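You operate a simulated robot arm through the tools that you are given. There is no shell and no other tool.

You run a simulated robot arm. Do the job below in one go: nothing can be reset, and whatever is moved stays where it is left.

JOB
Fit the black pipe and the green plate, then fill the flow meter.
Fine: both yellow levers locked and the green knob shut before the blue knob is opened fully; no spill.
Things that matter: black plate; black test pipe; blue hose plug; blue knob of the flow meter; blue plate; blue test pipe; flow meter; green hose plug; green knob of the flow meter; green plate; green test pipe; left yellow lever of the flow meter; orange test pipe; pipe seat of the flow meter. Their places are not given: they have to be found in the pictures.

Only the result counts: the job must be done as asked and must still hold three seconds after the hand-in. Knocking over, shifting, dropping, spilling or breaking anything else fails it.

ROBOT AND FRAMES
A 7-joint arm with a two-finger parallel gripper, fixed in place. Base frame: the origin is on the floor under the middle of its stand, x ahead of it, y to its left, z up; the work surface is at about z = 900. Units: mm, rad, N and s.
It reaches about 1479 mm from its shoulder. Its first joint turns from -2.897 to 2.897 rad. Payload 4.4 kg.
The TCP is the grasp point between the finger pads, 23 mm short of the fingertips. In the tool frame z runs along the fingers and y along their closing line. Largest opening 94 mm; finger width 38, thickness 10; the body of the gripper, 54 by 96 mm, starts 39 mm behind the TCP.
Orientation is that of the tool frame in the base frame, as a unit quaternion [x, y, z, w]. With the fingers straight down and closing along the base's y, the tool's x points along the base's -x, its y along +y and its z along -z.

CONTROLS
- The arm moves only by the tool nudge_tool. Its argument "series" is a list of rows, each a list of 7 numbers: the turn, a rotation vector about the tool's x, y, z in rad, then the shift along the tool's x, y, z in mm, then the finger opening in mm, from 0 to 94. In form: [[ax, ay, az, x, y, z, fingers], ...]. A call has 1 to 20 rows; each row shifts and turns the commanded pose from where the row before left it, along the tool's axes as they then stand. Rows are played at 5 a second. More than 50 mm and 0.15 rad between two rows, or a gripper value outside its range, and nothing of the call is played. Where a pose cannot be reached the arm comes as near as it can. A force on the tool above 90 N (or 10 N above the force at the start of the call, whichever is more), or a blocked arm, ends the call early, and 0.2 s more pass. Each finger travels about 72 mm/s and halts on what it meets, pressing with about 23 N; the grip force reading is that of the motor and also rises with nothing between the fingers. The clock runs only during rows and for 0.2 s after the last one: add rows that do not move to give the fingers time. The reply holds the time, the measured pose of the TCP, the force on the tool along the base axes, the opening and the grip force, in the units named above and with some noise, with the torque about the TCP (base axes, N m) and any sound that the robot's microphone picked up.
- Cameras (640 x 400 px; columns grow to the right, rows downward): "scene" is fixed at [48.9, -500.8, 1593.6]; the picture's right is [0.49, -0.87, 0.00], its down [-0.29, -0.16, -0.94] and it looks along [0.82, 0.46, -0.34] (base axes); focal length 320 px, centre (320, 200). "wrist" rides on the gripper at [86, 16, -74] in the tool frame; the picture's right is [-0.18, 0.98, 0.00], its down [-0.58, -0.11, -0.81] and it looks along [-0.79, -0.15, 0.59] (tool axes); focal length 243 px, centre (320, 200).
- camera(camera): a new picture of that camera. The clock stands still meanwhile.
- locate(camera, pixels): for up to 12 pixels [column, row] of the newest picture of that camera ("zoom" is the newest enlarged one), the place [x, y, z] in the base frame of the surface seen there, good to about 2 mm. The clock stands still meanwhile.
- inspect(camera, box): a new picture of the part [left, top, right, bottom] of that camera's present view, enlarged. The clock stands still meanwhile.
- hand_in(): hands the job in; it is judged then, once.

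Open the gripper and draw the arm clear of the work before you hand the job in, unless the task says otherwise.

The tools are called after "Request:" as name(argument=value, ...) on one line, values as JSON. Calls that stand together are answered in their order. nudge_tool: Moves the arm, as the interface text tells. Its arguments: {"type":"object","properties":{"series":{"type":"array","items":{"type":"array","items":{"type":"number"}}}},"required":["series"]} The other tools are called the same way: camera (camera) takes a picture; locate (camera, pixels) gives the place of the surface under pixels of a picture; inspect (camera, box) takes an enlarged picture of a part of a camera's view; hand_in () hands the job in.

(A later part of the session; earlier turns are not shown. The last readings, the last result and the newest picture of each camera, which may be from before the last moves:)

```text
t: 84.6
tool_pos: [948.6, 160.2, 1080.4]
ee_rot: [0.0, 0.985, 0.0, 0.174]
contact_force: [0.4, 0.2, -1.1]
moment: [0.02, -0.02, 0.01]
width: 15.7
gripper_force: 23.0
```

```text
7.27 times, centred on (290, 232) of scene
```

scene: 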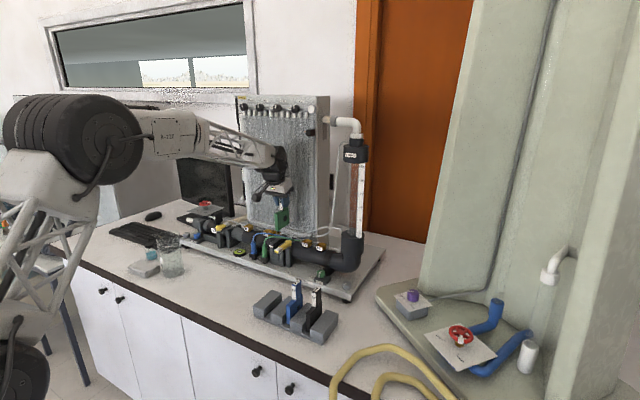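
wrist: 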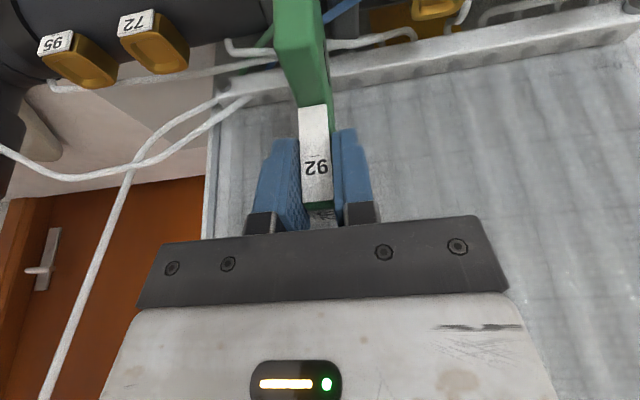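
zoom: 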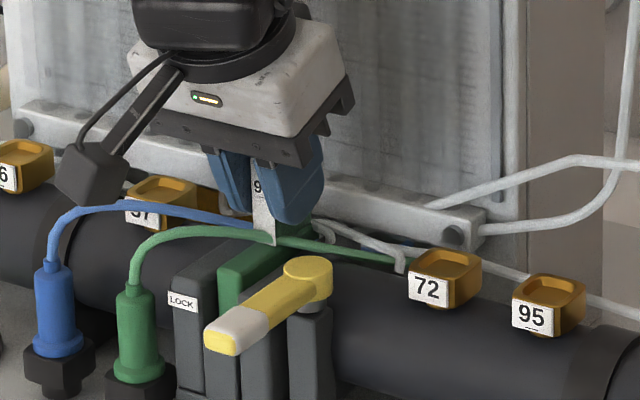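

About 7 mm to go to the slot floor. I lower in 1.5 mm steps and watch the vertical force.

Request:
nudge_tool(series=[[0, 0, 0, 0.51, 0, 1.41, 0], [0, 0, 0, 0.51, 0, 1.41, 0], [0, 0, 0, 0.51, 0, 1.41, 0], [0, 0, 0, 0, 0, 0, 0]])

Request:
nudge_tool(series=[[0, 0, 0, 0.34, 0, 0.94, 0], [0, 0, 0, 0.34, 0, 0.94, 0], [0, 0, 0, 0, 0, 0, 0]])

```text
t: 85.6
tool_pos: [947.6, 159.2, 1075.7]
ee_rot: [0.0, 0.985, 0.0, 0.174]
contact_force: [-0.5, -0.1, 5.7]
moment: [0.02, 0.31, 0.01]
width: 15.6
gripper_force: 22.9
```

```text
t: 86.4
tool_pos: [948.8, 159.2, 1074.2]
ee_rot: [0.001, 0.985, 0.0, 0.175]
contact_force: [2.8, -0.7, 17.7]
moment: [0.01, -0.28, -0.12]
width: 15.8
gripper_force: 23.6
```

Contact force rose to about 18 N at z≈1074, where the floor was expected. I check the picture before releasing.

Request:
inspect(camera="scene", box=[265, 215, 310, 260])

Request:
locate(camera="zoom", pixels=[[235, 225], [215, 240], [260, 210], [195, 190], [170, 215], [280, 190], [255, 160], [300, 215], [220, 260], [290, 230], [185, 230], [265, 200]])

```text
8.89 times, centred on (288, 238) of scene
```

zoom: 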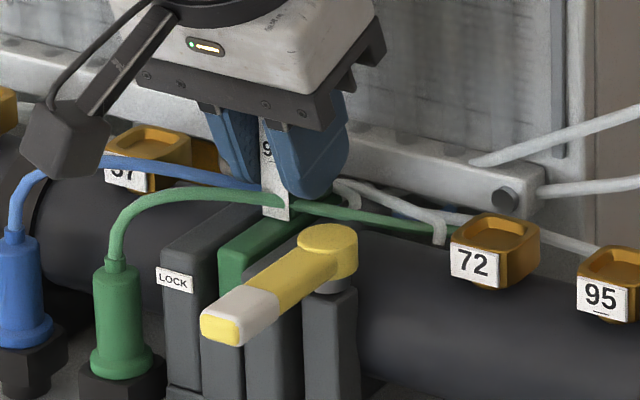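

```text
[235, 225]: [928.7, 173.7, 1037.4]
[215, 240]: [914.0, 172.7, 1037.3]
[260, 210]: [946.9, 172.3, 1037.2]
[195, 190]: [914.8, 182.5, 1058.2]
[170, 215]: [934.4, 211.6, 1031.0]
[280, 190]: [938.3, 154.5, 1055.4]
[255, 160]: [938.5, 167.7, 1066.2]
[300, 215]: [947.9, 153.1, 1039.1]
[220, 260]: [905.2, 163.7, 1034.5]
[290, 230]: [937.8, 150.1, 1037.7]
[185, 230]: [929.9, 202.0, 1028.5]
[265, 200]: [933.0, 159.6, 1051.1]
```

The plate body top is level with the wall tops (z≈1037–1039). I release it and withdraw straight up.

Request:
nudge_tool(series=[[0, 0, 0, -0.34, 0, -0.94, 5], [0, 0, 0, 0, 0, 0, 24], [0, 0, 0, 0, 0, 0, 36], [0, 0, 0, 0, 0, 0, 36], [0, 0, 0, -3.43, 0, -9.39, 36], [0, 0, 0, -6.9, 0, -18.8, 36], [0, 0, 0, -13.7, 0, -37.6, 36], [0, 0, 0, -13.7, 0, -37.6, 36], [0, 0, 0, 0, 0, 0, 36]])

Request:
camera(camera="wrist")

Request:
inspect(camera="scene", box=[260, 210, 320, 260])

```text
t: 88.4
tool_pos: [949.6, 157.7, 1183.7]
ee_rot: [0.0, 0.985, 0.0, 0.174]
contact_force: [-0.5, 1.0, 0.3]
moment: [0.0, -0.01, -0.01]
width: 35.9
gripper_force: 0.0
```

```text
taken
```

wrist: 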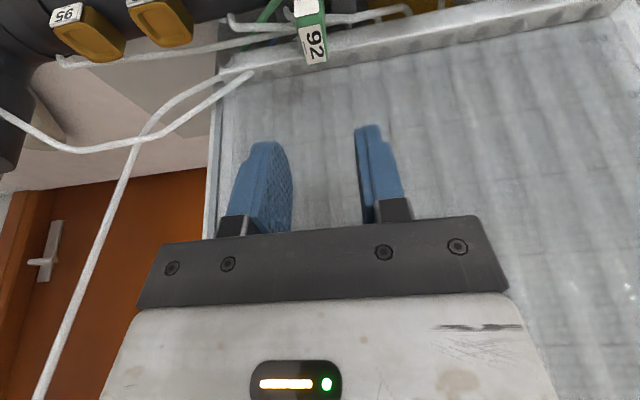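

```text
8.00 times, centred on (290, 235) of scene
```

zoom: 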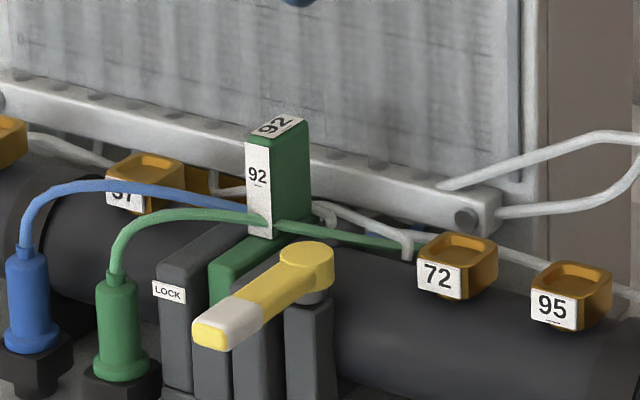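

The green plate stands in the slot. I move back from the panel, set the hand upright and go above the right lever arm at about (861,111).

Request:
nudge_tool(series=[[0, 0, 0, 27.5, -15.5, -10, 40], [0, 0, 0, 27.5, -15.5, -10, 40], [0, 0, 0, 27.5, -15.5, -10, 40], [0, 0.117, 0, 0, 0, 0, 40], [0, 0.117, 0, 0, 0, 0, 40], [0, 0.116, 0, 0, 0, 0, 40], [0, 0, 0, 0, 0, 0, 40]])

Request:
camera(camera="wrist")

Request:
inspect(camera="wrist", box=[200, 0, 460, 200])

```text
t: 90.0
tool_pos: [860.1, 113.4, 1184.6]
ee_rot: [0.0, 1.0, 0.0, -0.001]
contact_force: [-0.5, 1.2, 0.6]
moment: [0.01, -0.02, 0.03]
width: 39.9
gripper_force: 0.1
```

```text
taken
```

wrist: 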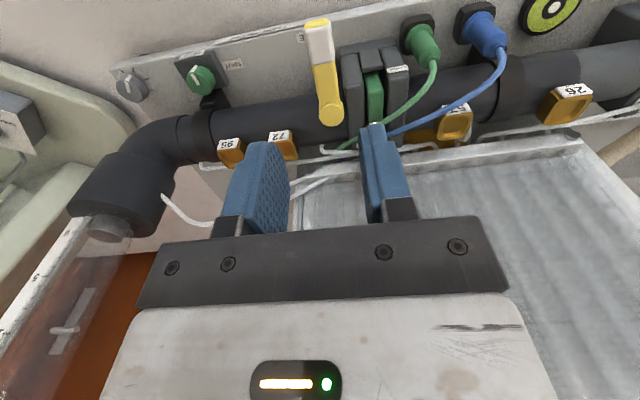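

```text
2.00 times, centred on (330, 100) of wrist
```

zoom: 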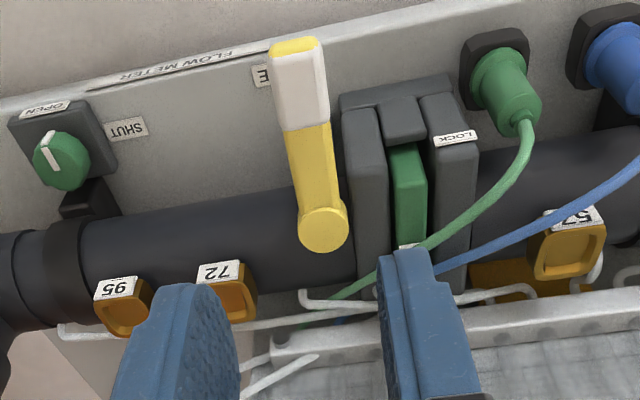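

The lever arm passes under the TCP axis (wrist 322,53). I lower to z≈1070 with the fingers either side.

Request:
nudge_tool(series=[[0, 0, 0, 0, 0, 40, 40], [0, 0, 0, 0, 0, 40, 40], [0, 0, 0, 0, 0, 25, 40], [0, 0, 0, 0, 0, 10, 40], [0, 0, 0, 0, 0, 0, 40]])

Request:
inspect(camera="wrist", box=[200, 0, 460, 220])

Request:
inspect(camera="scene", box=[255, 205, 325, 265])

```text
t: 91.2
tool_pos: [862.0, 113.7, 1068.5]
ee_rot: [0.0, 1.0, -0.001, 0.001]
contact_force: [0.2, 1.0, -0.8]
moment: [0.02, 0.0, -0.02]
width: 39.9
gripper_force: 0.0
```

```text
1.82 times, centred on (330, 110) of wrist
```

zoom: 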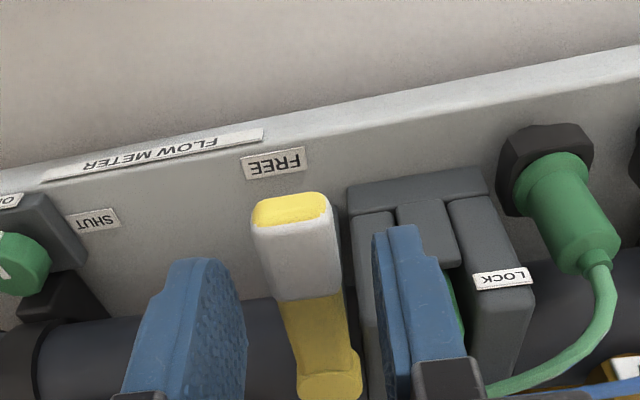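

```text
6.67 times, centred on (290, 235) of scene
```

zoom: 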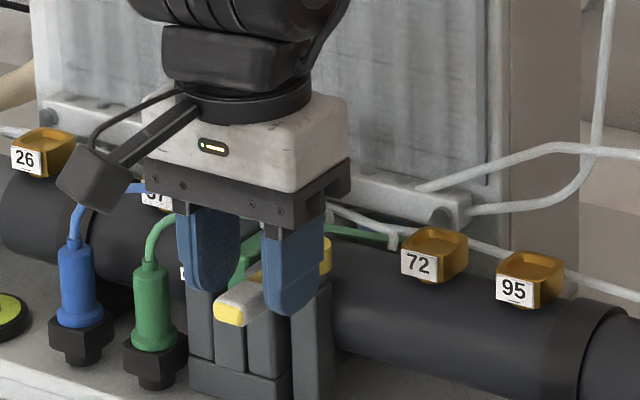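

The arm is between the fingers. I lower 2.5 mm and close gently.

Request:
nudge_tool(series=[[0, 0, 0, 0, 0, 2.5, 40], [0, 0, 0, 0, 0, 0, 28], [0, 0, 0, 0, 0, 0, 12], [0, 0, 0, 0, 0, 0, 5], [0, 0, 0, 0, 0, 0, 5]])

Request:
inspect(camera="wrist", box=[200, 0, 460, 220])

```text
t: 92.4
tool_pos: [862.2, 114.5, 1066.3]
ee_rot: [-0.001, 1.0, 0.0, 0.0]
contact_force: [-0.4, 20.9, -1.2]
moment: [0.41, -0.09, 0.75]
width: 19.7
gripper_force: 45.0
```

```text
1.82 times, centred on (330, 110) of wrist
```

zoom: 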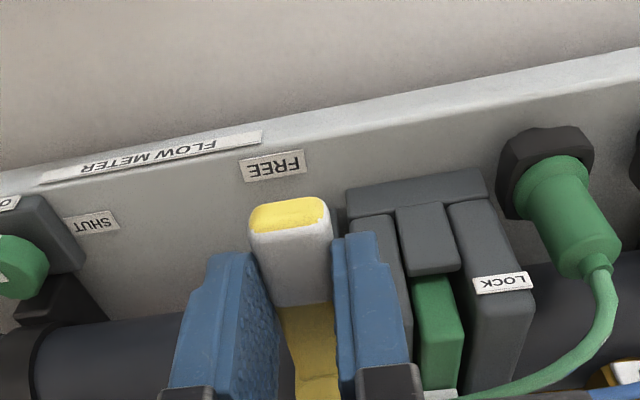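

The arm is gripped (19.7 mm). I turn it clockwise about its hub (radius ≈48 mm) three steps and check.

Request:
nudge_tool(series=[[0, 0, 0.1, -0.25, 4.8, 0, 5], [0, 0, 0.1, -0.25, 4.8, 0, 5], [0, 0, 0.1, -0.25, 4.8, 0, 5], [0, 0, 0, 0, 0, 0, 5]])

Request:
inspect(camera="wrist", box=[200, 0, 460, 220])

```text
t: 93.4
tool_pos: [862.5, 128.6, 1066.0]
ee_rot: [0.15, 0.989, 0.001, -0.001]
contact_force: [-18.7, 45.2, -5.4]
moment: [0.94, 0.36, 2.09]
width: 20.9
gripper_force: 44.8
```

```text
1.82 times, centred on (330, 110) of wrist
```

zoom: 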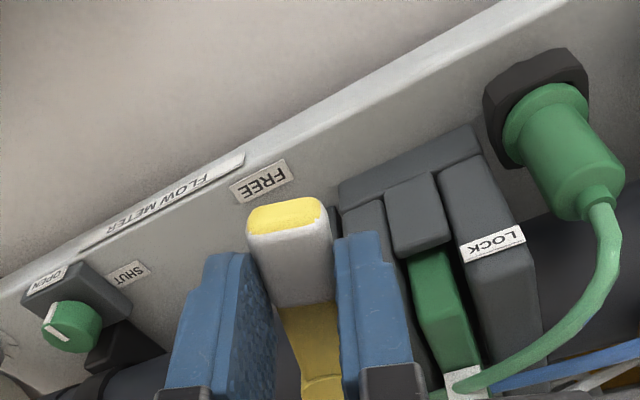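

The lever follows; the side force is internal to the grip (the lever resists only about 0.3 N·m). I continue with a little more travel per step.

Request:
nudge_tool(series=[[0, 0, 0.1, 0, 5.6, 0, 5], [0, 0, 0.1, 0, 5.4, 0, 5], [0, 0, 0.1, -0.1, 5, 0, 5], [0, 0, 0.1, -0.1, 5, 0, 5], [0, 0, 0, 0, 0, 0, 5]])

Request:
inspect(camera="wrist", box=[200, 0, 460, 220])

Request:
inspect(camera="scene", box=[255, 205, 325, 265])

```text
t: 94.6
tool_pos: [870.9, 146.3, 1066.4]
ee_rot: [0.343, 0.939, 0.001, 0.0]
contact_force: [7.5, 44.4, -15.5]
moment: [0.59, -0.54, 2.05]
width: 22.5
gripper_force: 44.9
```

```text
1.82 times, centred on (330, 110) of wrist
```

zoom: 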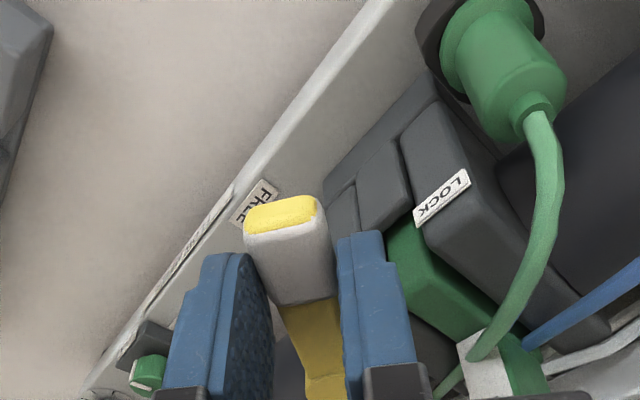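

```text
6.67 times, centred on (290, 235) of scene
```

zoom: 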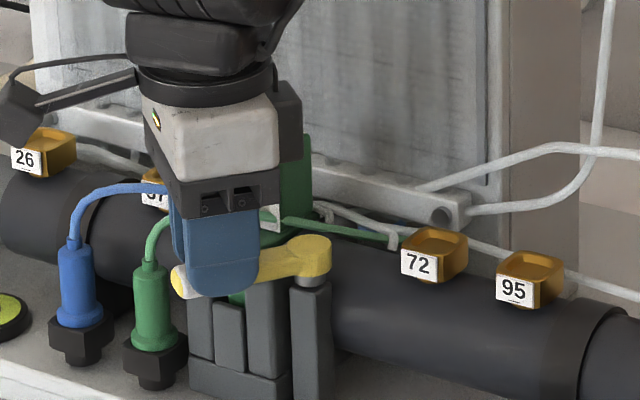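

The lever is at 0.70 rad and following. I make four more steps.

Request:
nudge_tool(series=[[0, 0, 0.1, 0, 5.2, 0, 5], [0, 0, 0.1, -0.2, 5.1, 0, 5], [0, 0, 0.1, -0.2, 5, 0, 5], [0, 0, 0.1, -0.2, 5, 0, 5], [0, 0, 0, 0, 0, 0, 5]])

Request:
inspect(camera="wrist", box=[200, 0, 460, 220])

Request:
inspect(camera="scene", box=[255, 205, 325, 265])

```text
t: 95.8
tool_pos: [886.7, 158.5, 1067.3]
ee_rot: [0.524, 0.852, 0.0, 0.0]
contact_force: [13.7, 49.8, -12.7]
moment: [1.1, -0.08, 1.96]
width: 22.7
gripper_force: 44.5
```

```text
1.82 times, centred on (330, 110) of wrist
```

zoom: 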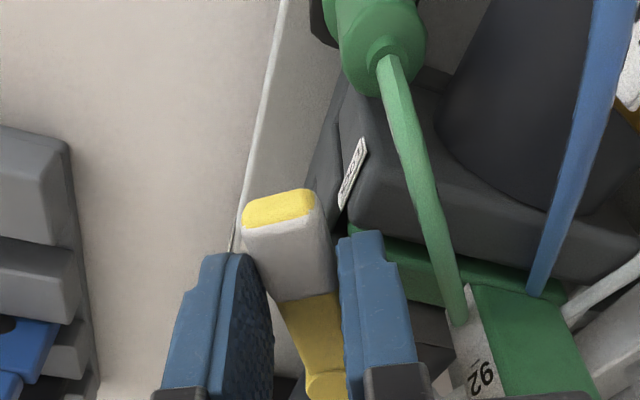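

```text
6.67 times, centred on (290, 235) of scene
```

zoom: 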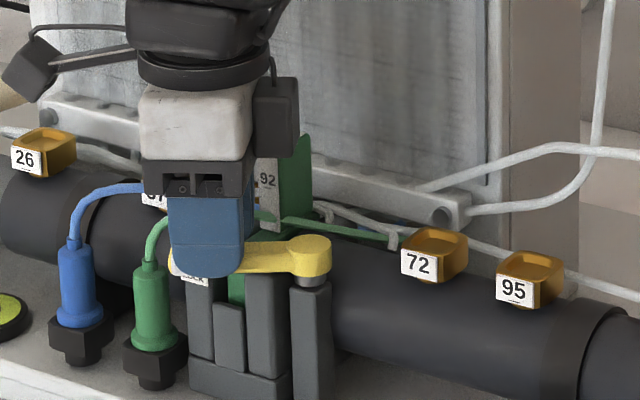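

At 1.10 rad; the tab of the plate stays clear behind the fingers. I make three more steps.

Request:
nudge_tool(series=[[0, 0, 0.1, -0.2, 5.1, 0, 5], [0, 0, 0.1, -0.2, 5.1, 0, 5], [0, 0, 0.1, -0.2, 5.1, 0, 5], [0, 0, 0, 0, 0, 0, 5]])

Request:
inspect(camera="scene", box=[255, 205, 325, 265])

Request:
inspect(camera="wrist", box=[200, 0, 460, 220])

```text
t: 96.8
tool_pos: [902.8, 163.5, 1067.0]
ee_rot: [0.645, 0.764, 0.0, 0.001]
contact_force: [30.4, 42.6, -4.1]
moment: [0.55, -0.72, 2.01]
width: 22.8
gripper_force: 45.4
```

```text
6.67 times, centred on (290, 235) of scene
```

zoom: 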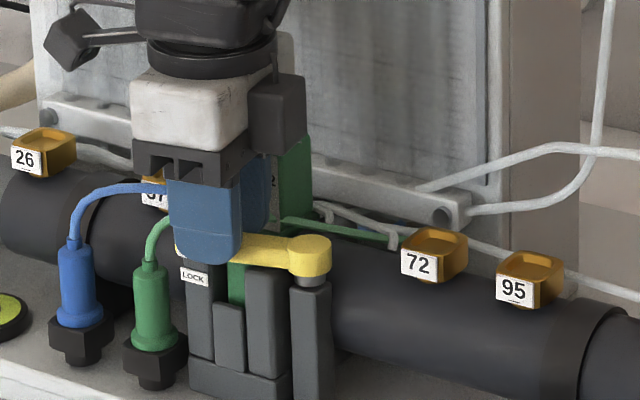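

```text
1.82 times, centred on (330, 110) of wrist
```

zoom: 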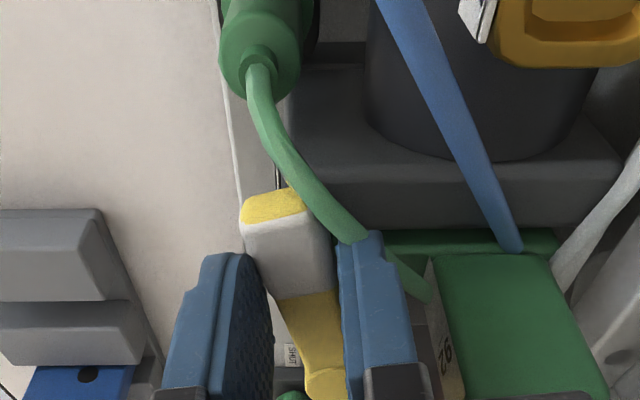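

At 1.40 rad. I do the last 0.17 rad and look for the stop.

Request:
nudge_tool(series=[[0, 0, 0.09, -0.2, 4.6, 0, 5], [0, 0, 0.08, -0.2, 4, 0, 5], [0, 0, 0, 0, 0, 0, 5]])

Request:
inspect(camera="wrist", box=[200, 0, 460, 220])

Request:
inspect(camera="scene", box=[255, 205, 325, 265])

```text
t: 97.6
tool_pos: [910.5, 164.8, 1067.3]
ee_rot: [0.707, 0.708, 0.001, 0.0]
contact_force: [39.2, 42.0, 3.5]
moment: [0.88, -0.73, 2.03]
width: 22.7
gripper_force: 44.6
```

```text
1.82 times, centred on (330, 110) of wrist
```

zoom: 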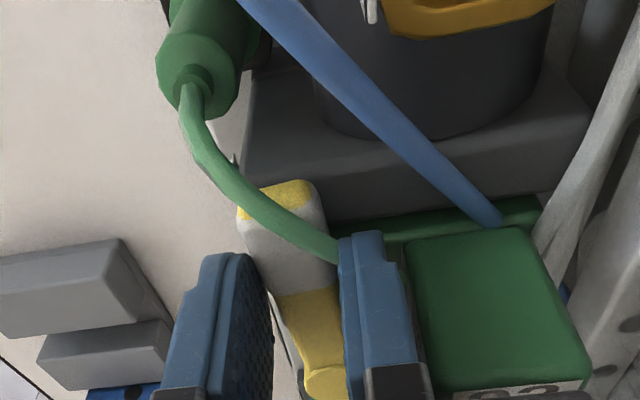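

```text
6.67 times, centred on (290, 235) of scene
```

zoom: 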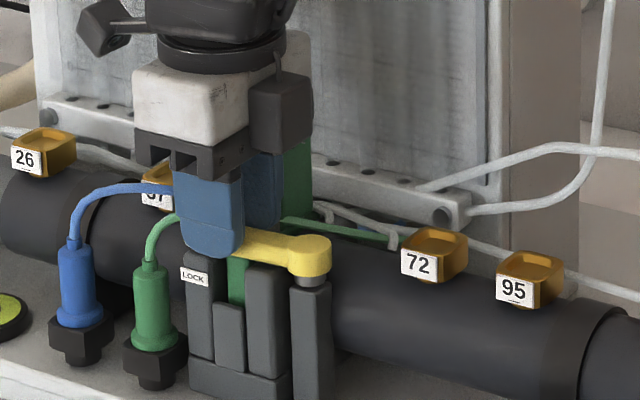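

The hand is at 90° but no stop is felt yet, and the lever lags slightly in the grip. I push the arm further in +x (tool y) in 1.5 mm steps to find the stop.

Request:
nudge_tool(series=[[0, 0, 0, 0, 1.5, 0, 5], [0, 0, 0, 0, 1.5, 0, 5], [0, 0, 0, 0, 0, 0, 5]])

Request:
nudge_tool(series=[[0, 0, 0, 0, 1.5, 0, 5], [0, 0, 0, 0, 1.5, 0, 5], [0, 0, 0, 0, 0, 0, 5]])

```text
t: 98.4
tool_pos: [914.3, 165.0, 1067.3]
ee_rot: [0.707, 0.707, 0.001, 0.001]
contact_force: [37.6, 20.2, 13.5]
moment: [0.24, -0.74, 1.79]
width: 20.7
gripper_force: 44.6
```

```text
t: 99.2
tool_pos: [914.3, 162.4, 1067.7]
ee_rot: [0.708, 0.707, 0.0, -0.001]
contact_force: [-23.3, -14.5, 28.6]
moment: [-0.47, 0.62, -0.74]
width: 19.8
gripper_force: 44.6
```

The lever is aligned again (19.8 mm) and the position stayed at x=914.3 while the force turned to −23 N. I push 2 mm more to confirm the stop.

Request:
nudge_tool(series=[[0, 0, 0, 0, 1, 0, 5], [0, 0, 0, 0, 1, 0, 5], [0, 0, 0, 0, 0, 0, 5]])

Request:
inspect(camera="wrist", box=[200, 0, 460, 220])

```text
t: 100.0
tool_pos: [917.4, 163.8, 1066.5]
ee_rot: [0.707, 0.707, 0.0, 0.0]
contact_force: [-81.8, -26.4, 25.5]
moment: [-1.04, 1.77, -1.52]
width: 20.1
gripper_force: 45.5
```

```text
1.82 times, centred on (330, 110) of wrist
```

zoom: 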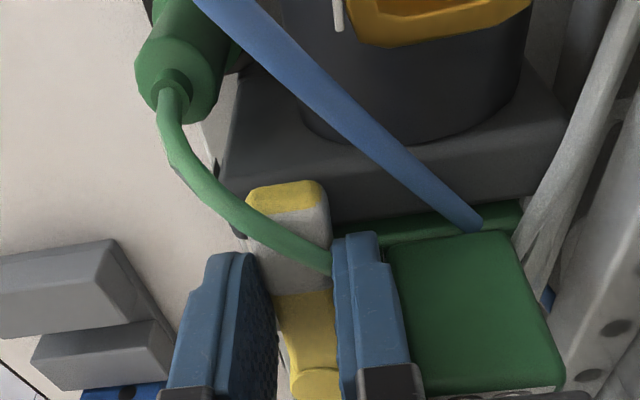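

The force reached −82 N, but the +x finger is now very near the plate's tab. I back off 2.5 mm, open only a little and lift clear.

Request:
nudge_tool(series=[[0, 0, 0, 0, -1.5, 0, 5], [0, 0, 0, 0, -1.5, 0, 22], [0, 0, 0, 0, -0.5, 0, 24], [0, 0, 0, 0, 0, 0, 24]])

Request:
inspect(camera="wrist", box=[200, 0, 460, 220])

Request:
inspect(camera="scene", box=[265, 215, 315, 260])

```text
t: 101.0
tool_pos: [914.0, 164.0, 1067.5]
ee_rot: [0.707, 0.707, 0.0, 0.0]
contact_force: [-0.1, 0.5, -0.4]
moment: [0.03, 0.0, 0.02]
width: 24.3
gripper_force: 0.0
```

```text
1.82 times, centred on (330, 110) of wrist
```

zoom: 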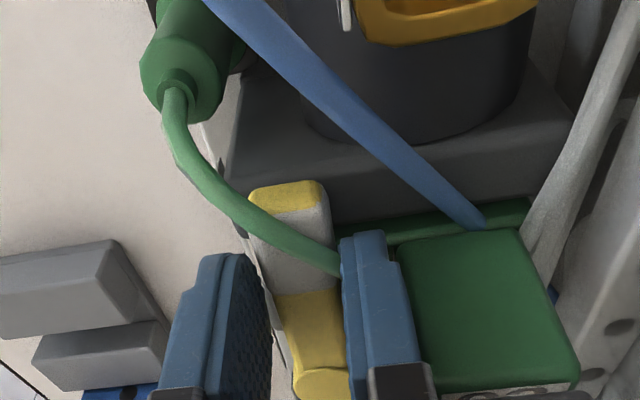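

```text
8.89 times, centred on (290, 238) of scene
```

zoom: 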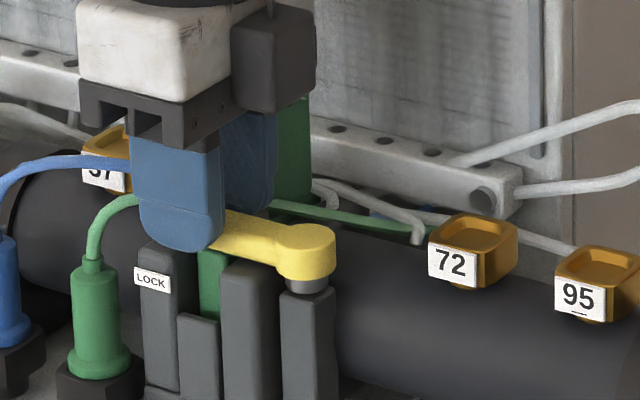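

All forces are released. I lift straight up 110 mm and look at lever and plate.

Request:
nudge_tool(series=[[0, 0, 0, 0, 0, -10, 24], [0, 0, 0, 0, 0, -20, 24], [0, 0, 0, 0, 0, -40, 24], [0, 0, 0, 0, -20, -40, 24], [0, 0, 0, 0, -40, 0, 30], [0, 0, 0, 0, 0, 0, 30]])

Request:
camera(camera="wrist")

Request:
inspect(camera="scene", box=[265, 215, 315, 260])

Request:
locate(camera="zoom", pixels=[[308, 235], [280, 230], [250, 222], [220, 215], [190, 207], [180, 225], [230, 240], [165, 260], [250, 150], [255, 180], [240, 240], [200, 220]])

```text
t: 102.4
tool_pos: [853.3, 164.4, 1176.4]
ee_rot: [0.708, 0.707, 0.0, 0.0]
contact_force: [-0.5, 0.1, 0.4]
moment: [0.0, 0.02, 0.0]
width: 29.9
gripper_force: 0.1
```

```text
taken
```

wrist: 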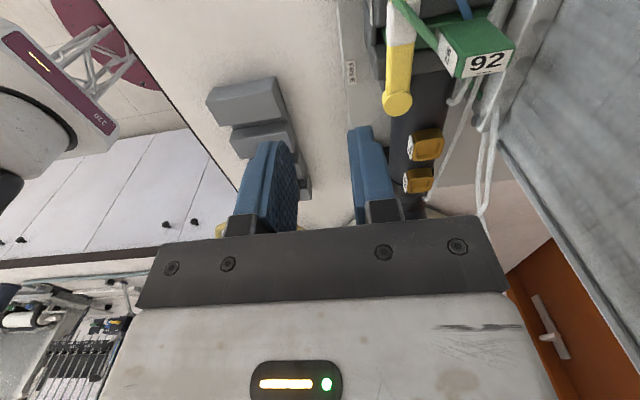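

```text
8.89 times, centred on (290, 238) of scene
```

zoom: 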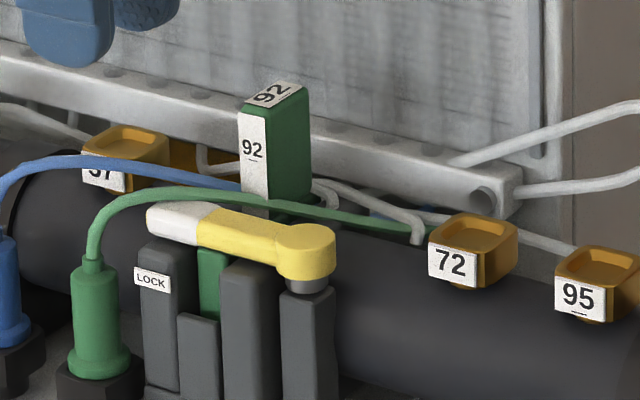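

```text
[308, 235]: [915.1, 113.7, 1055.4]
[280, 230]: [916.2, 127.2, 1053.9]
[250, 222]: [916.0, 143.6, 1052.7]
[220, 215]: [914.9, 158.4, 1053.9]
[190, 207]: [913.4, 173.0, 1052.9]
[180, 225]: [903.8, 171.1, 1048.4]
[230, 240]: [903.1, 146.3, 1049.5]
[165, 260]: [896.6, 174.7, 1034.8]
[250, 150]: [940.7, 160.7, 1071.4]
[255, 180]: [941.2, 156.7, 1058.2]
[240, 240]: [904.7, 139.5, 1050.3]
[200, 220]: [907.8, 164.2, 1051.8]
```

The right lever lies along +y (front face x≈903–905 all along) over the plate and the LOCK wall. I double-check the left lever and the pipe.

Request:
inspect(camera="scene", box=[200, 205, 260, 250])

Request:
locate(camera="zoom", pixels=[[222, 190], [245, 182], [270, 172], [290, 165], [240, 205], [265, 195], [285, 185], [300, 175], [215, 205], [225, 220], [230, 90], [215, 140]])

Request:
inspect(camera="scene", box=[300, 240, 350, 290])

```text
8.89 times, centred on (230, 228) of scene
```

zoom: 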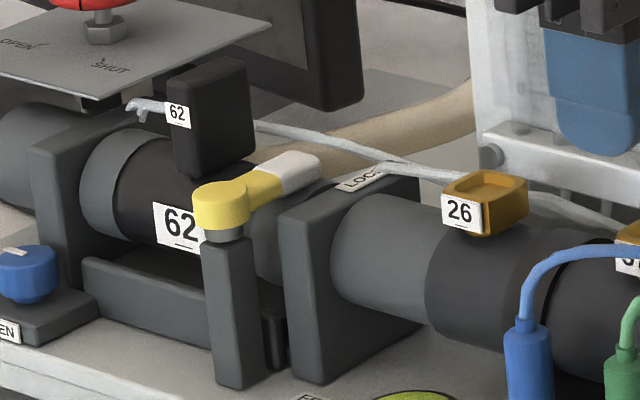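

```text
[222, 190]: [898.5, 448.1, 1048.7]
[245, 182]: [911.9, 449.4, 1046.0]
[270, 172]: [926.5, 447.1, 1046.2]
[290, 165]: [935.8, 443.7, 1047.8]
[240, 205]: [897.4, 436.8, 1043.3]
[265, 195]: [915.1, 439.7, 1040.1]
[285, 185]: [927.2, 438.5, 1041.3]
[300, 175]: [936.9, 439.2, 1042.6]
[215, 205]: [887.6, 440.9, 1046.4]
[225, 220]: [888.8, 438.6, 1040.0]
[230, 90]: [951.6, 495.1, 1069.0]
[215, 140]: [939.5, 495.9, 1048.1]
```

```text
8.00 times, centred on (325, 265) of scene
```

zoom: 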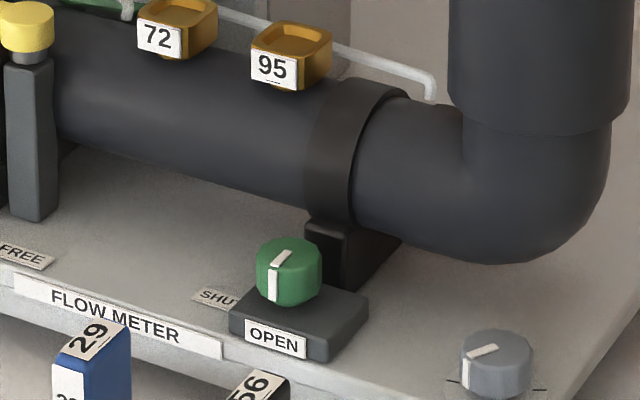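

The left lever is also square to its stop (side face y≈439 along its length). Now the green knob: I measure its rim in this zoom; its white pointer runs towards OPEN (-x).

Request:
locate(camera="zoom", pixels=[[290, 242], [262, 262], [318, 262], [290, 280], [288, 260], [275, 255], [305, 250], [290, 300], [262, 285], [318, 285], [310, 275], [270, 270]])

Request:
locate(camera="zoom", pixels=[[335, 310], [240, 310], [290, 320], [330, 230], [320, 225], [345, 260], [360, 300], [350, 160], [330, 190], [300, 200], [395, 240], [335, 280]])

```text
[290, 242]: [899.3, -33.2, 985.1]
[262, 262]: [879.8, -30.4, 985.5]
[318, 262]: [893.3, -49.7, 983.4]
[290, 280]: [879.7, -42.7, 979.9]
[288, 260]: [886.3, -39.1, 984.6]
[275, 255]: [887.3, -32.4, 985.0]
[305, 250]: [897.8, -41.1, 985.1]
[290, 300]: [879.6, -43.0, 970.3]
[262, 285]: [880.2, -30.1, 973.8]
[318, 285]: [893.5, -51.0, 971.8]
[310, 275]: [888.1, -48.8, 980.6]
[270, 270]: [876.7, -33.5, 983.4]
```

```text
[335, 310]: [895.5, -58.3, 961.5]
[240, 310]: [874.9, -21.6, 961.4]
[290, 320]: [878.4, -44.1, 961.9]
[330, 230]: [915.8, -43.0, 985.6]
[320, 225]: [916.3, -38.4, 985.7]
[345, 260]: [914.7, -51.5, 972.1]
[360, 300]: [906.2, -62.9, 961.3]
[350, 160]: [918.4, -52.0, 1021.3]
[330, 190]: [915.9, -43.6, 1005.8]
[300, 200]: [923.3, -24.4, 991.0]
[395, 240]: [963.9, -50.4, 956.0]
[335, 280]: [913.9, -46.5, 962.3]
```

The green knob centre fits to about (893.5,−35), radius 14.7 mm, with a bracket close behind it at x≈915. I will turn it in two part-turns with a slightly tilted hand; first I turn the hand in the air to azimuth +25° and tilt 0.22 rad.

Request:
nudge_tool(series=[[0, 0, -0.1434, 0, 0, 0, 42], [0, 0, -0.1434, 0, 0, 0, 42], [0, 0, -0.1434, 0, 0, 0, 42], [0, 0, -0.1434, 0, 0, 0, 42], [0, 0, -0.1434, 0, 0, 0, 42], [0, 0, -0.1434, 0, 0, 0, 42], [0, 0, -0.1434, 0, 0, 0, 42], [0, 0, -0.1434, 0, 0, 0, 42], [0, 0, -0.1434, 0, 0, 0, 42], [0, 0, -0.1434, 0, 0, 0, 42], [0, 0, -0.1434, 0, 0, 0, 42], [0, 0, -0.1434, 0, 0, 0, 42], [0, 0, -0.1434, 0, 0, 0, 42], [0, 0, -0.1434, 0, 0, 0, 42], [0, -0.11, 0, 0, 0, 0, 42], [0, -0.11, 0, 0, 0, 0, 42], [0, 0, 0, 0, 0, 0, 42]])

Request:
camera(camera="scene")

```text
t: 106.0
tool_pos: [854.1, 164.1, 1176.3]
ee_rot: [-0.215, 0.97, 0.024, 0.107]
contact_force: [-0.1, 0.3, 0.8]
moment: [-0.04, 0.01, 0.0]
width: 42.1
gripper_force: 0.1
```

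```text
taken
```

scene: 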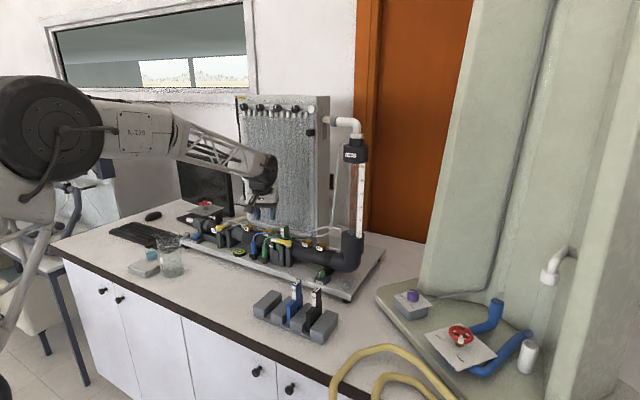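

The hand has azimuth 25° and tilt 0.22 rad as wanted. I move to hover over the green knob at about (865,−48,1085).

Request:
nudge_tool(series=[[0, 0, 0, 16.3, -32.8, 11.9, 42], [0, 0, 0, 16.3, -32.8, 11.9, 42], [0, 0, 0, 16.3, -32.8, 11.9, 42], [0, 0, 0, 16.3, -32.8, 11.9, 42], [0, 0, 0, 16.3, -32.8, 11.9, 42], [0, 0, 0, 16.1, -33, 12, 42], [0, 0, 0, 0, 0, 0, 42]])

Request:
camera(camera="wrist")

Request:
inspect(camera="scene", box=[250, 215, 360, 325])

```text
t: 107.6
tool_pos: [867.1, -47.9, 1086.6]
ee_rot: [-0.216, 0.97, 0.024, 0.107]
contact_force: [0.3, 0.6, 0.2]
moment: [-0.01, -0.02, -0.01]
width: 42.0
gripper_force: 0.0
```

```text
taken
```

wrist: 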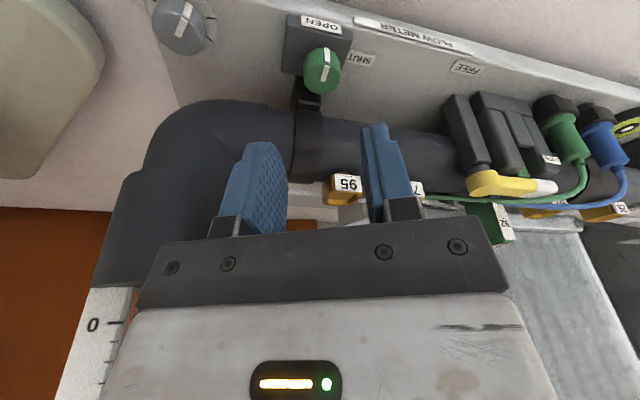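

```text
3.64 times, centred on (305, 270) of scene
```

zoom: 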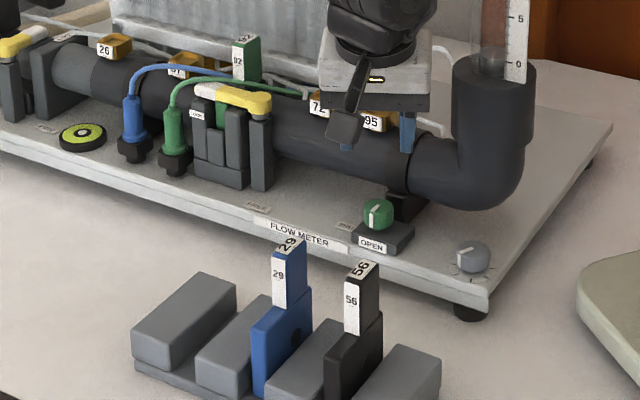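

The knob is at wrist (322,70). I zoom in and locate its rim from here to confirm its centre before descending.

Request:
inspect(camera="wrist", box=[285, 20, 365, 120])

Request:
locate(camera="zoom", pixels=[[300, 130], [250, 190], [350, 190], [300, 250], [305, 190], [270, 150], [340, 150], [270, 230], [335, 235], [300, 290], [250, 250], [350, 250]])

```text
4.00 times, centred on (325, 70) of wrist
```

zoom: 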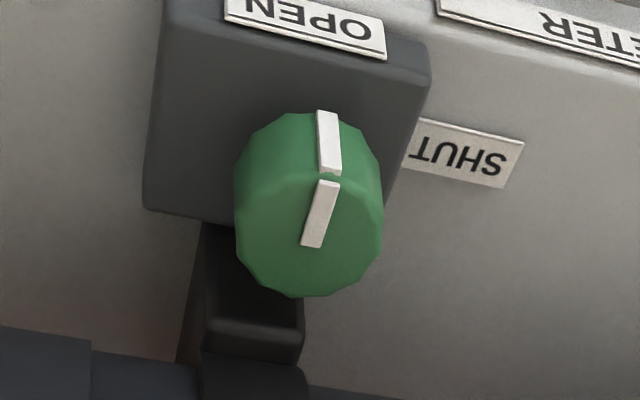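

```text
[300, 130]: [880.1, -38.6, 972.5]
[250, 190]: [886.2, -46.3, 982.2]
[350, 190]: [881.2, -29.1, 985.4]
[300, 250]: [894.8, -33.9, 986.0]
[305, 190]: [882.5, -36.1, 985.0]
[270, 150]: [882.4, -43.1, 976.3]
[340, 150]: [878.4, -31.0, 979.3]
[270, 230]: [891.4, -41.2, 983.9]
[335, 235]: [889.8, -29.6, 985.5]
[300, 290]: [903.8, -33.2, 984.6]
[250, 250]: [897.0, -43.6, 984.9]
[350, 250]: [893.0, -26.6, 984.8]
```

From here the knob centre comes to about (892.5,−34.7), consistent. I correct by 5.4 mm back and 1.2 mm sideways and descend 75 mm along the tool axis.

Request:
nudge_tool(series=[[0, 0, 0, 5.4, 1.2, -1.2, 42], [0, 0, 0, 0, 0, 30, 42], [0, 0, 0, 0, 0, 30, 42], [0, 0, 0, 0, 0, 15, 42], [0, 0, 0, 0, 0, 0, 42]])

Request:
inspect(camera="wrist", box=[200, 40, 440, 240])

Request:
inspect(camera="scene", box=[265, 225, 365, 305])

```text
t: 108.8
tool_pos: [874.9, -41.0, 1011.8]
ee_rot: [-0.216, 0.97, 0.023, 0.107]
contact_force: [-0.4, -0.6, 0.1]
moment: [0.02, 0.01, 0.01]
width: 42.0
gripper_force: 0.0
```

```text
2.00 times, centred on (320, 140) of wrist
```

zoom: 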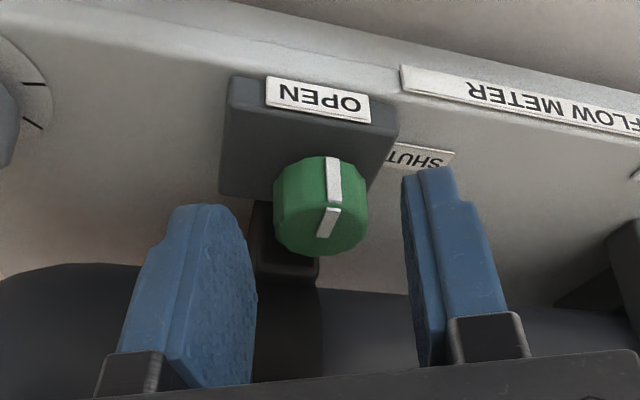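

```text
5.00 times, centred on (315, 265) of scene
```

zoom: 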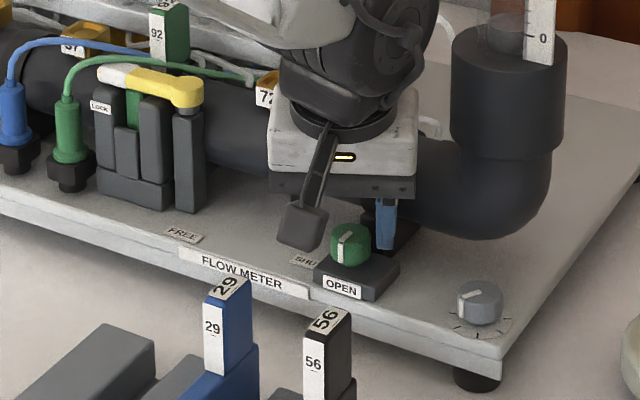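

The knob (zoom 320,205) lies centred between the fingers. I descend the last 26 mm in small steps.

Request:
nudge_tool(series=[[0, 0, 0, 0, 0, 8, 42], [0, 0, 0, 0, 0, 8, 42], [0, 0, 0, 0, 0, 5, 42], [0, 0, 0, 0, 0, 0, 42]])

Request:
inspect(camera="wrist", box=[200, 40, 440, 240])

Request:
inspect(camera="scene", box=[290, 235, 350, 285])

```text
t: 109.8
tool_pos: [880.4, -40.9, 991.7]
ee_rot: [-0.217, 0.97, 0.024, 0.107]
contact_force: [0.1, -1.1, -0.3]
moment: [-0.03, 0.05, 0.0]
width: 42.1
gripper_force: 0.1
```

```text
2.00 times, centred on (320, 140) of wrist
```

zoom: 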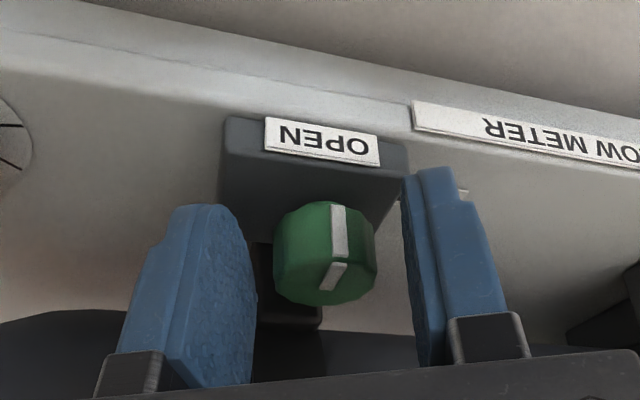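

```text
8.00 times, centred on (320, 260) of scene
```

zoom: 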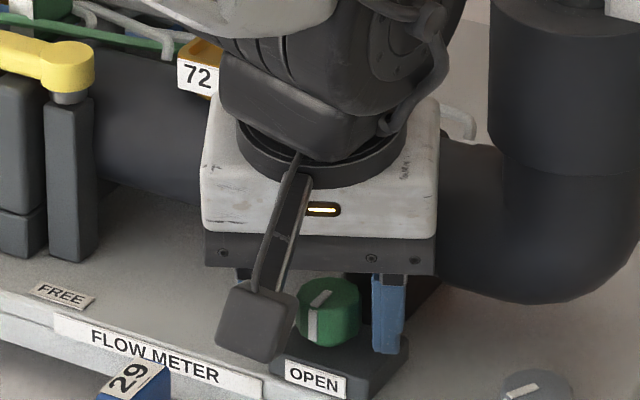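

No contact at z=991.7, with the knob between the fingertips. I lower 5 mm more and close on it.

Request:
nudge_tool(series=[[0, 0, 0, 0, 0, 3, 42], [0, 0, 0, 0, 0, 2, 42], [0, 0, 0, 0, 0, 0, 36], [0, 0, 0, 0, 0, 0, 20], [0, 0, 0, 0, 0, 0, 10], [0, 0, 0, 0, 0, 0, 10]])

Request:
inspect(camera="wrist", box=[200, 40, 440, 240])

```text
t: 111.2
tool_pos: [881.3, -40.9, 986.7]
ee_rot: [-0.215, 0.97, 0.024, 0.107]
contact_force: [19.7, -25.1, -6.7]
moment: [-0.21, -0.41, -0.42]
width: 27.7
gripper_force: 44.8
```

```text
2.00 times, centred on (320, 140) of wrist
```

zoom: 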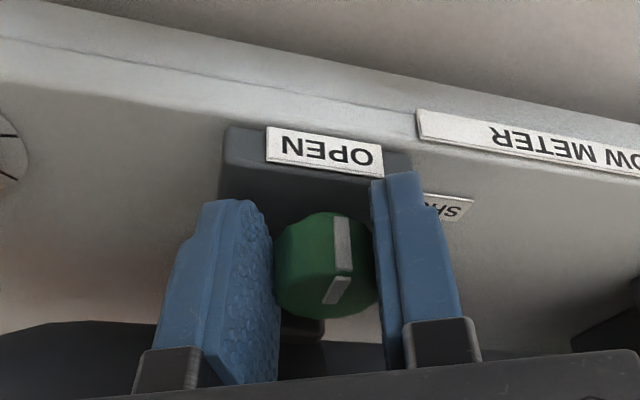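

The knob is gripped at 27.7 mm with a 31 N sideways bias. I relieve it by 1.5 mm toward −y of the tool and read again.

Request:
nudge_tool(series=[[0, 0, 0, 0, -1.5, 0, 10], [0, 0, 0, 0, 0, 0, 10]])

```text
t: 111.8
tool_pos: [881.0, -40.9, 986.1]
ee_rot: [-0.216, 0.97, 0.023, 0.108]
contact_force: [-15.2, -17.2, 4.9]
moment: [-0.69, -0.17, -0.13]
width: 27.7
gripper_force: 45.2
```

Grip is balanced enough. I turn clockwise about the knob's axis in three small steps and check that the pointer follows.

Request:
nudge_tool(series=[[0.0211, 0, 0.0947, -0.06, 1.26, 0, 10], [0.0211, 0, 0.0947, -0.06, 1.26, 0, 10], [0.0211, 0, 0.0947, -0.06, 1.26, 0, 10], [0, 0, 0, 0, 0, 0, 10]])

Request:
inspect(camera="wrist", box=[200, 40, 440, 240])

Request:
inspect(camera="scene", box=[290, 235, 350, 285])

```text
t: 112.8
tool_pos: [879.7, -37.3, 986.8]
ee_rot: [-0.073, 0.991, 0.008, 0.109]
contact_force: [-20.7, -10.7, -1.9]
moment: [-0.81, -0.46, -0.06]
width: 27.7
gripper_force: 44.7
```

```text
2.00 times, centred on (320, 140) of wrist
```

zoom: 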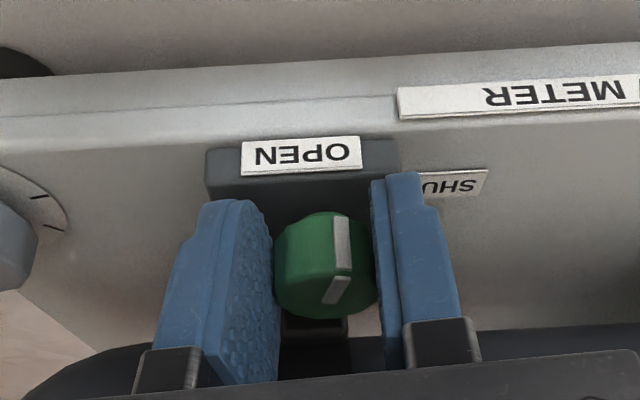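

```text
8.00 times, centred on (320, 260) of scene
```

zoom: 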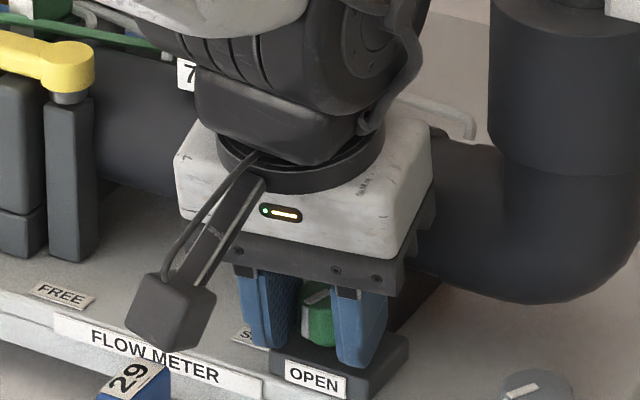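

The pointer follows the hand (16° so far) and the turn is easy. I continue to azimuth −25° with six more steps.

Request:
nudge_tool(series=[[0.0211, 0, 0.0947, -0.06, 1.26, 0, 10], [0.0211, 0, 0.0947, -0.06, 1.26, 0, 10], [0.0211, 0, 0.0947, -0.06, 1.26, 0, 10], [0, 0, 0, 0, 0, 0, 10]])

Request:
inspect(camera="scene", box=[270, 235, 350, 295])

Request:
nudge_tool(series=[[0.0211, 0, 0.0947, -0.06, 1.26, 0, 10], [0.0211, 0, 0.0947, -0.06, 1.26, 0, 10], [0.0211, 0, 0.0947, -0.06, 1.26, 0, 10], [0, 0, 0, 0, 0, 0, 10]])

Request:
inspect(camera="wrist", box=[200, 40, 440, 240])

Request:
inspect(camera="scene", box=[270, 235, 350, 295])

```text
t: 113.8
tool_pos: [879.7, -32.7, 987.4]
ee_rot: [0.072, 0.992, -0.008, 0.108]
contact_force: [-19.7, -8.4, -13.1]
moment: [-0.79, 0.35, -0.12]
width: 27.2
gripper_force: 44.6
```

```text
6.67 times, centred on (310, 265) of scene
```

zoom: 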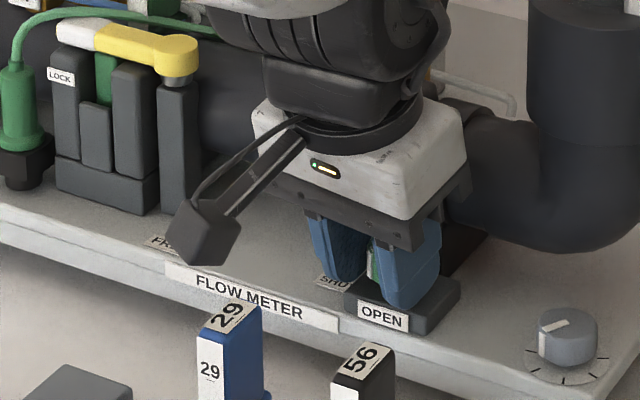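

```text
t: 114.8
tool_pos: [882.1, -30.5, 986.7]
ee_rot: [0.216, 0.97, -0.023, 0.107]
contact_force: [-22.7, -24.1, -12.7]
moment: [-0.68, 0.77, -0.39]
width: 27.4
gripper_force: 44.9
```

```text
2.00 times, centred on (320, 140) of wrist
```

zoom: 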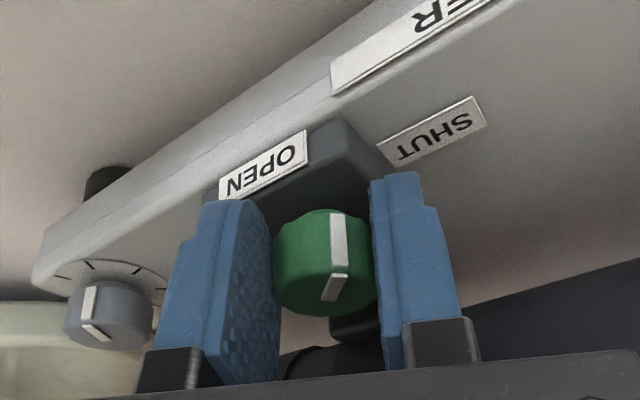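

```text
6.67 times, centred on (310, 265) of scene
```

zoom: 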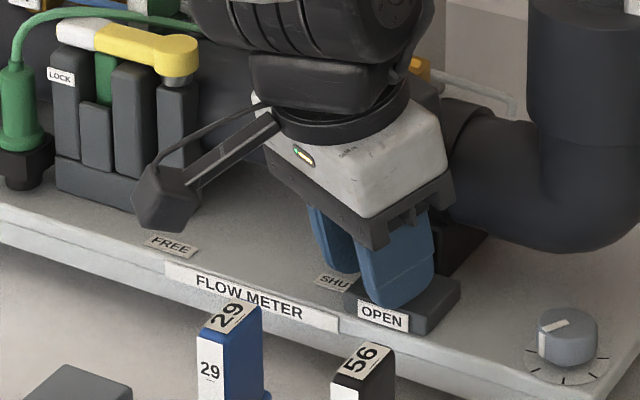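

The knob has turned 50°. I open, raise 28 mm along the tool, turn the hand back 45° in the air and look at the knob.

Request:
nudge_tool(series=[[0, 0, 0, 0, 0, 0, 26], [0, 0, 0, 0, 0, 0, 42], [0, 0, 0, 0, 0, 0, 42], [0, 0, 0, 0, 0, -14, 42], [0, 0, 0, 0, 0, -14, 42], [-0.0214, 0, -0.0958, 0.06, -1.28, 0, 42], [-0.0214, 0, -0.0958, 0.06, -1.28, 0, 42], [-0.0214, 0, -0.0958, 0.06, -1.28, 0, 42], [-0.0214, 0, -0.0958, 0.06, -1.28, 0, 42], [-0.0214, 0, -0.0958, 0.06, -1.28, 0, 42], [-0.0214, 0, -0.0958, 0.06, -1.28, 0, 42], [-0.0214, 0, -0.0958, 0.06, -1.28, 0, 42], [-0.0214, 0, -0.0958, 0.06, -1.28, 0, 42], [0, 0, 0, 0, 0, 0, 42]])

Request:
inspect(camera="wrist", box=[200, 40, 440, 240])

Request:
inspect(camera="scene", box=[290, 235, 350, 285])

```text
t: 117.8
tool_pos: [874.8, -36.8, 1015.5]
ee_rot: [-0.174, 0.979, 0.019, 0.108]
contact_force: [-0.5, 0.7, 0.0]
moment: [0.04, 0.0, 0.01]
width: 42.2
gripper_force: 0.0
```

```text
2.00 times, centred on (320, 140) of wrist
```

zoom: 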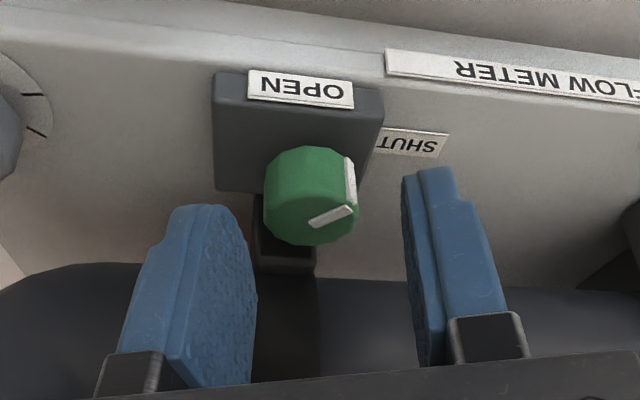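

```text
8.00 times, centred on (320, 260) of scene
```

zoom: 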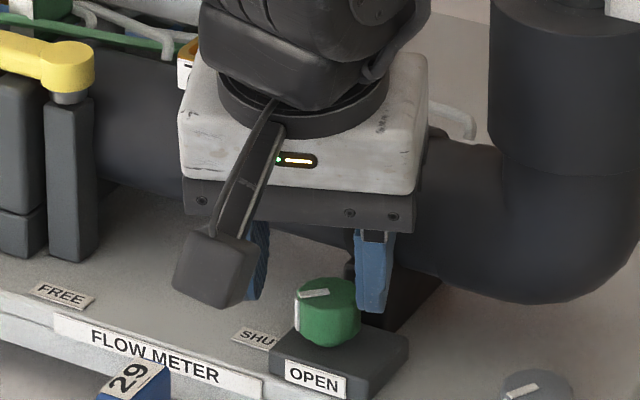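

The pointer has moved to about halfway. The knob sits slightly toward −y of the hand's centre, so I shift 3 mm, lower 28 mm and grip again.

Request:
nudge_tool(series=[[0, 0, 0, 0, -3, 0, 42], [0, 0, 0, 0, 0, 10, 42], [0, 0, 0, 0, 0, 10, 42], [0, 0, 0, 0, 0, 5, 42], [0, 0, 0, 0, 0, 3.5, 42], [0, 0, 0, 0, 0, 0, 42]])

Request:
inspect(camera="wrist", box=[200, 40, 440, 240])

```text
t: 119.2
tool_pos: [881.8, -37.9, 987.5]
ee_rot: [-0.173, 0.979, 0.021, 0.107]
contact_force: [1.4, -0.3, -0.2]
moment: [0.01, -0.03, 0.02]
width: 41.9
gripper_force: 0.0
```

```text
2.00 times, centred on (320, 140) of wrist
```

zoom: 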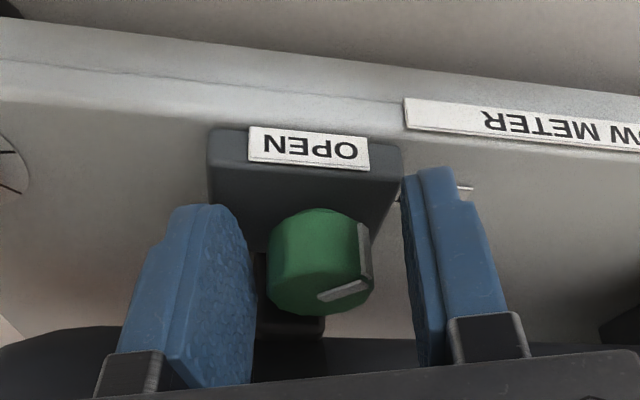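

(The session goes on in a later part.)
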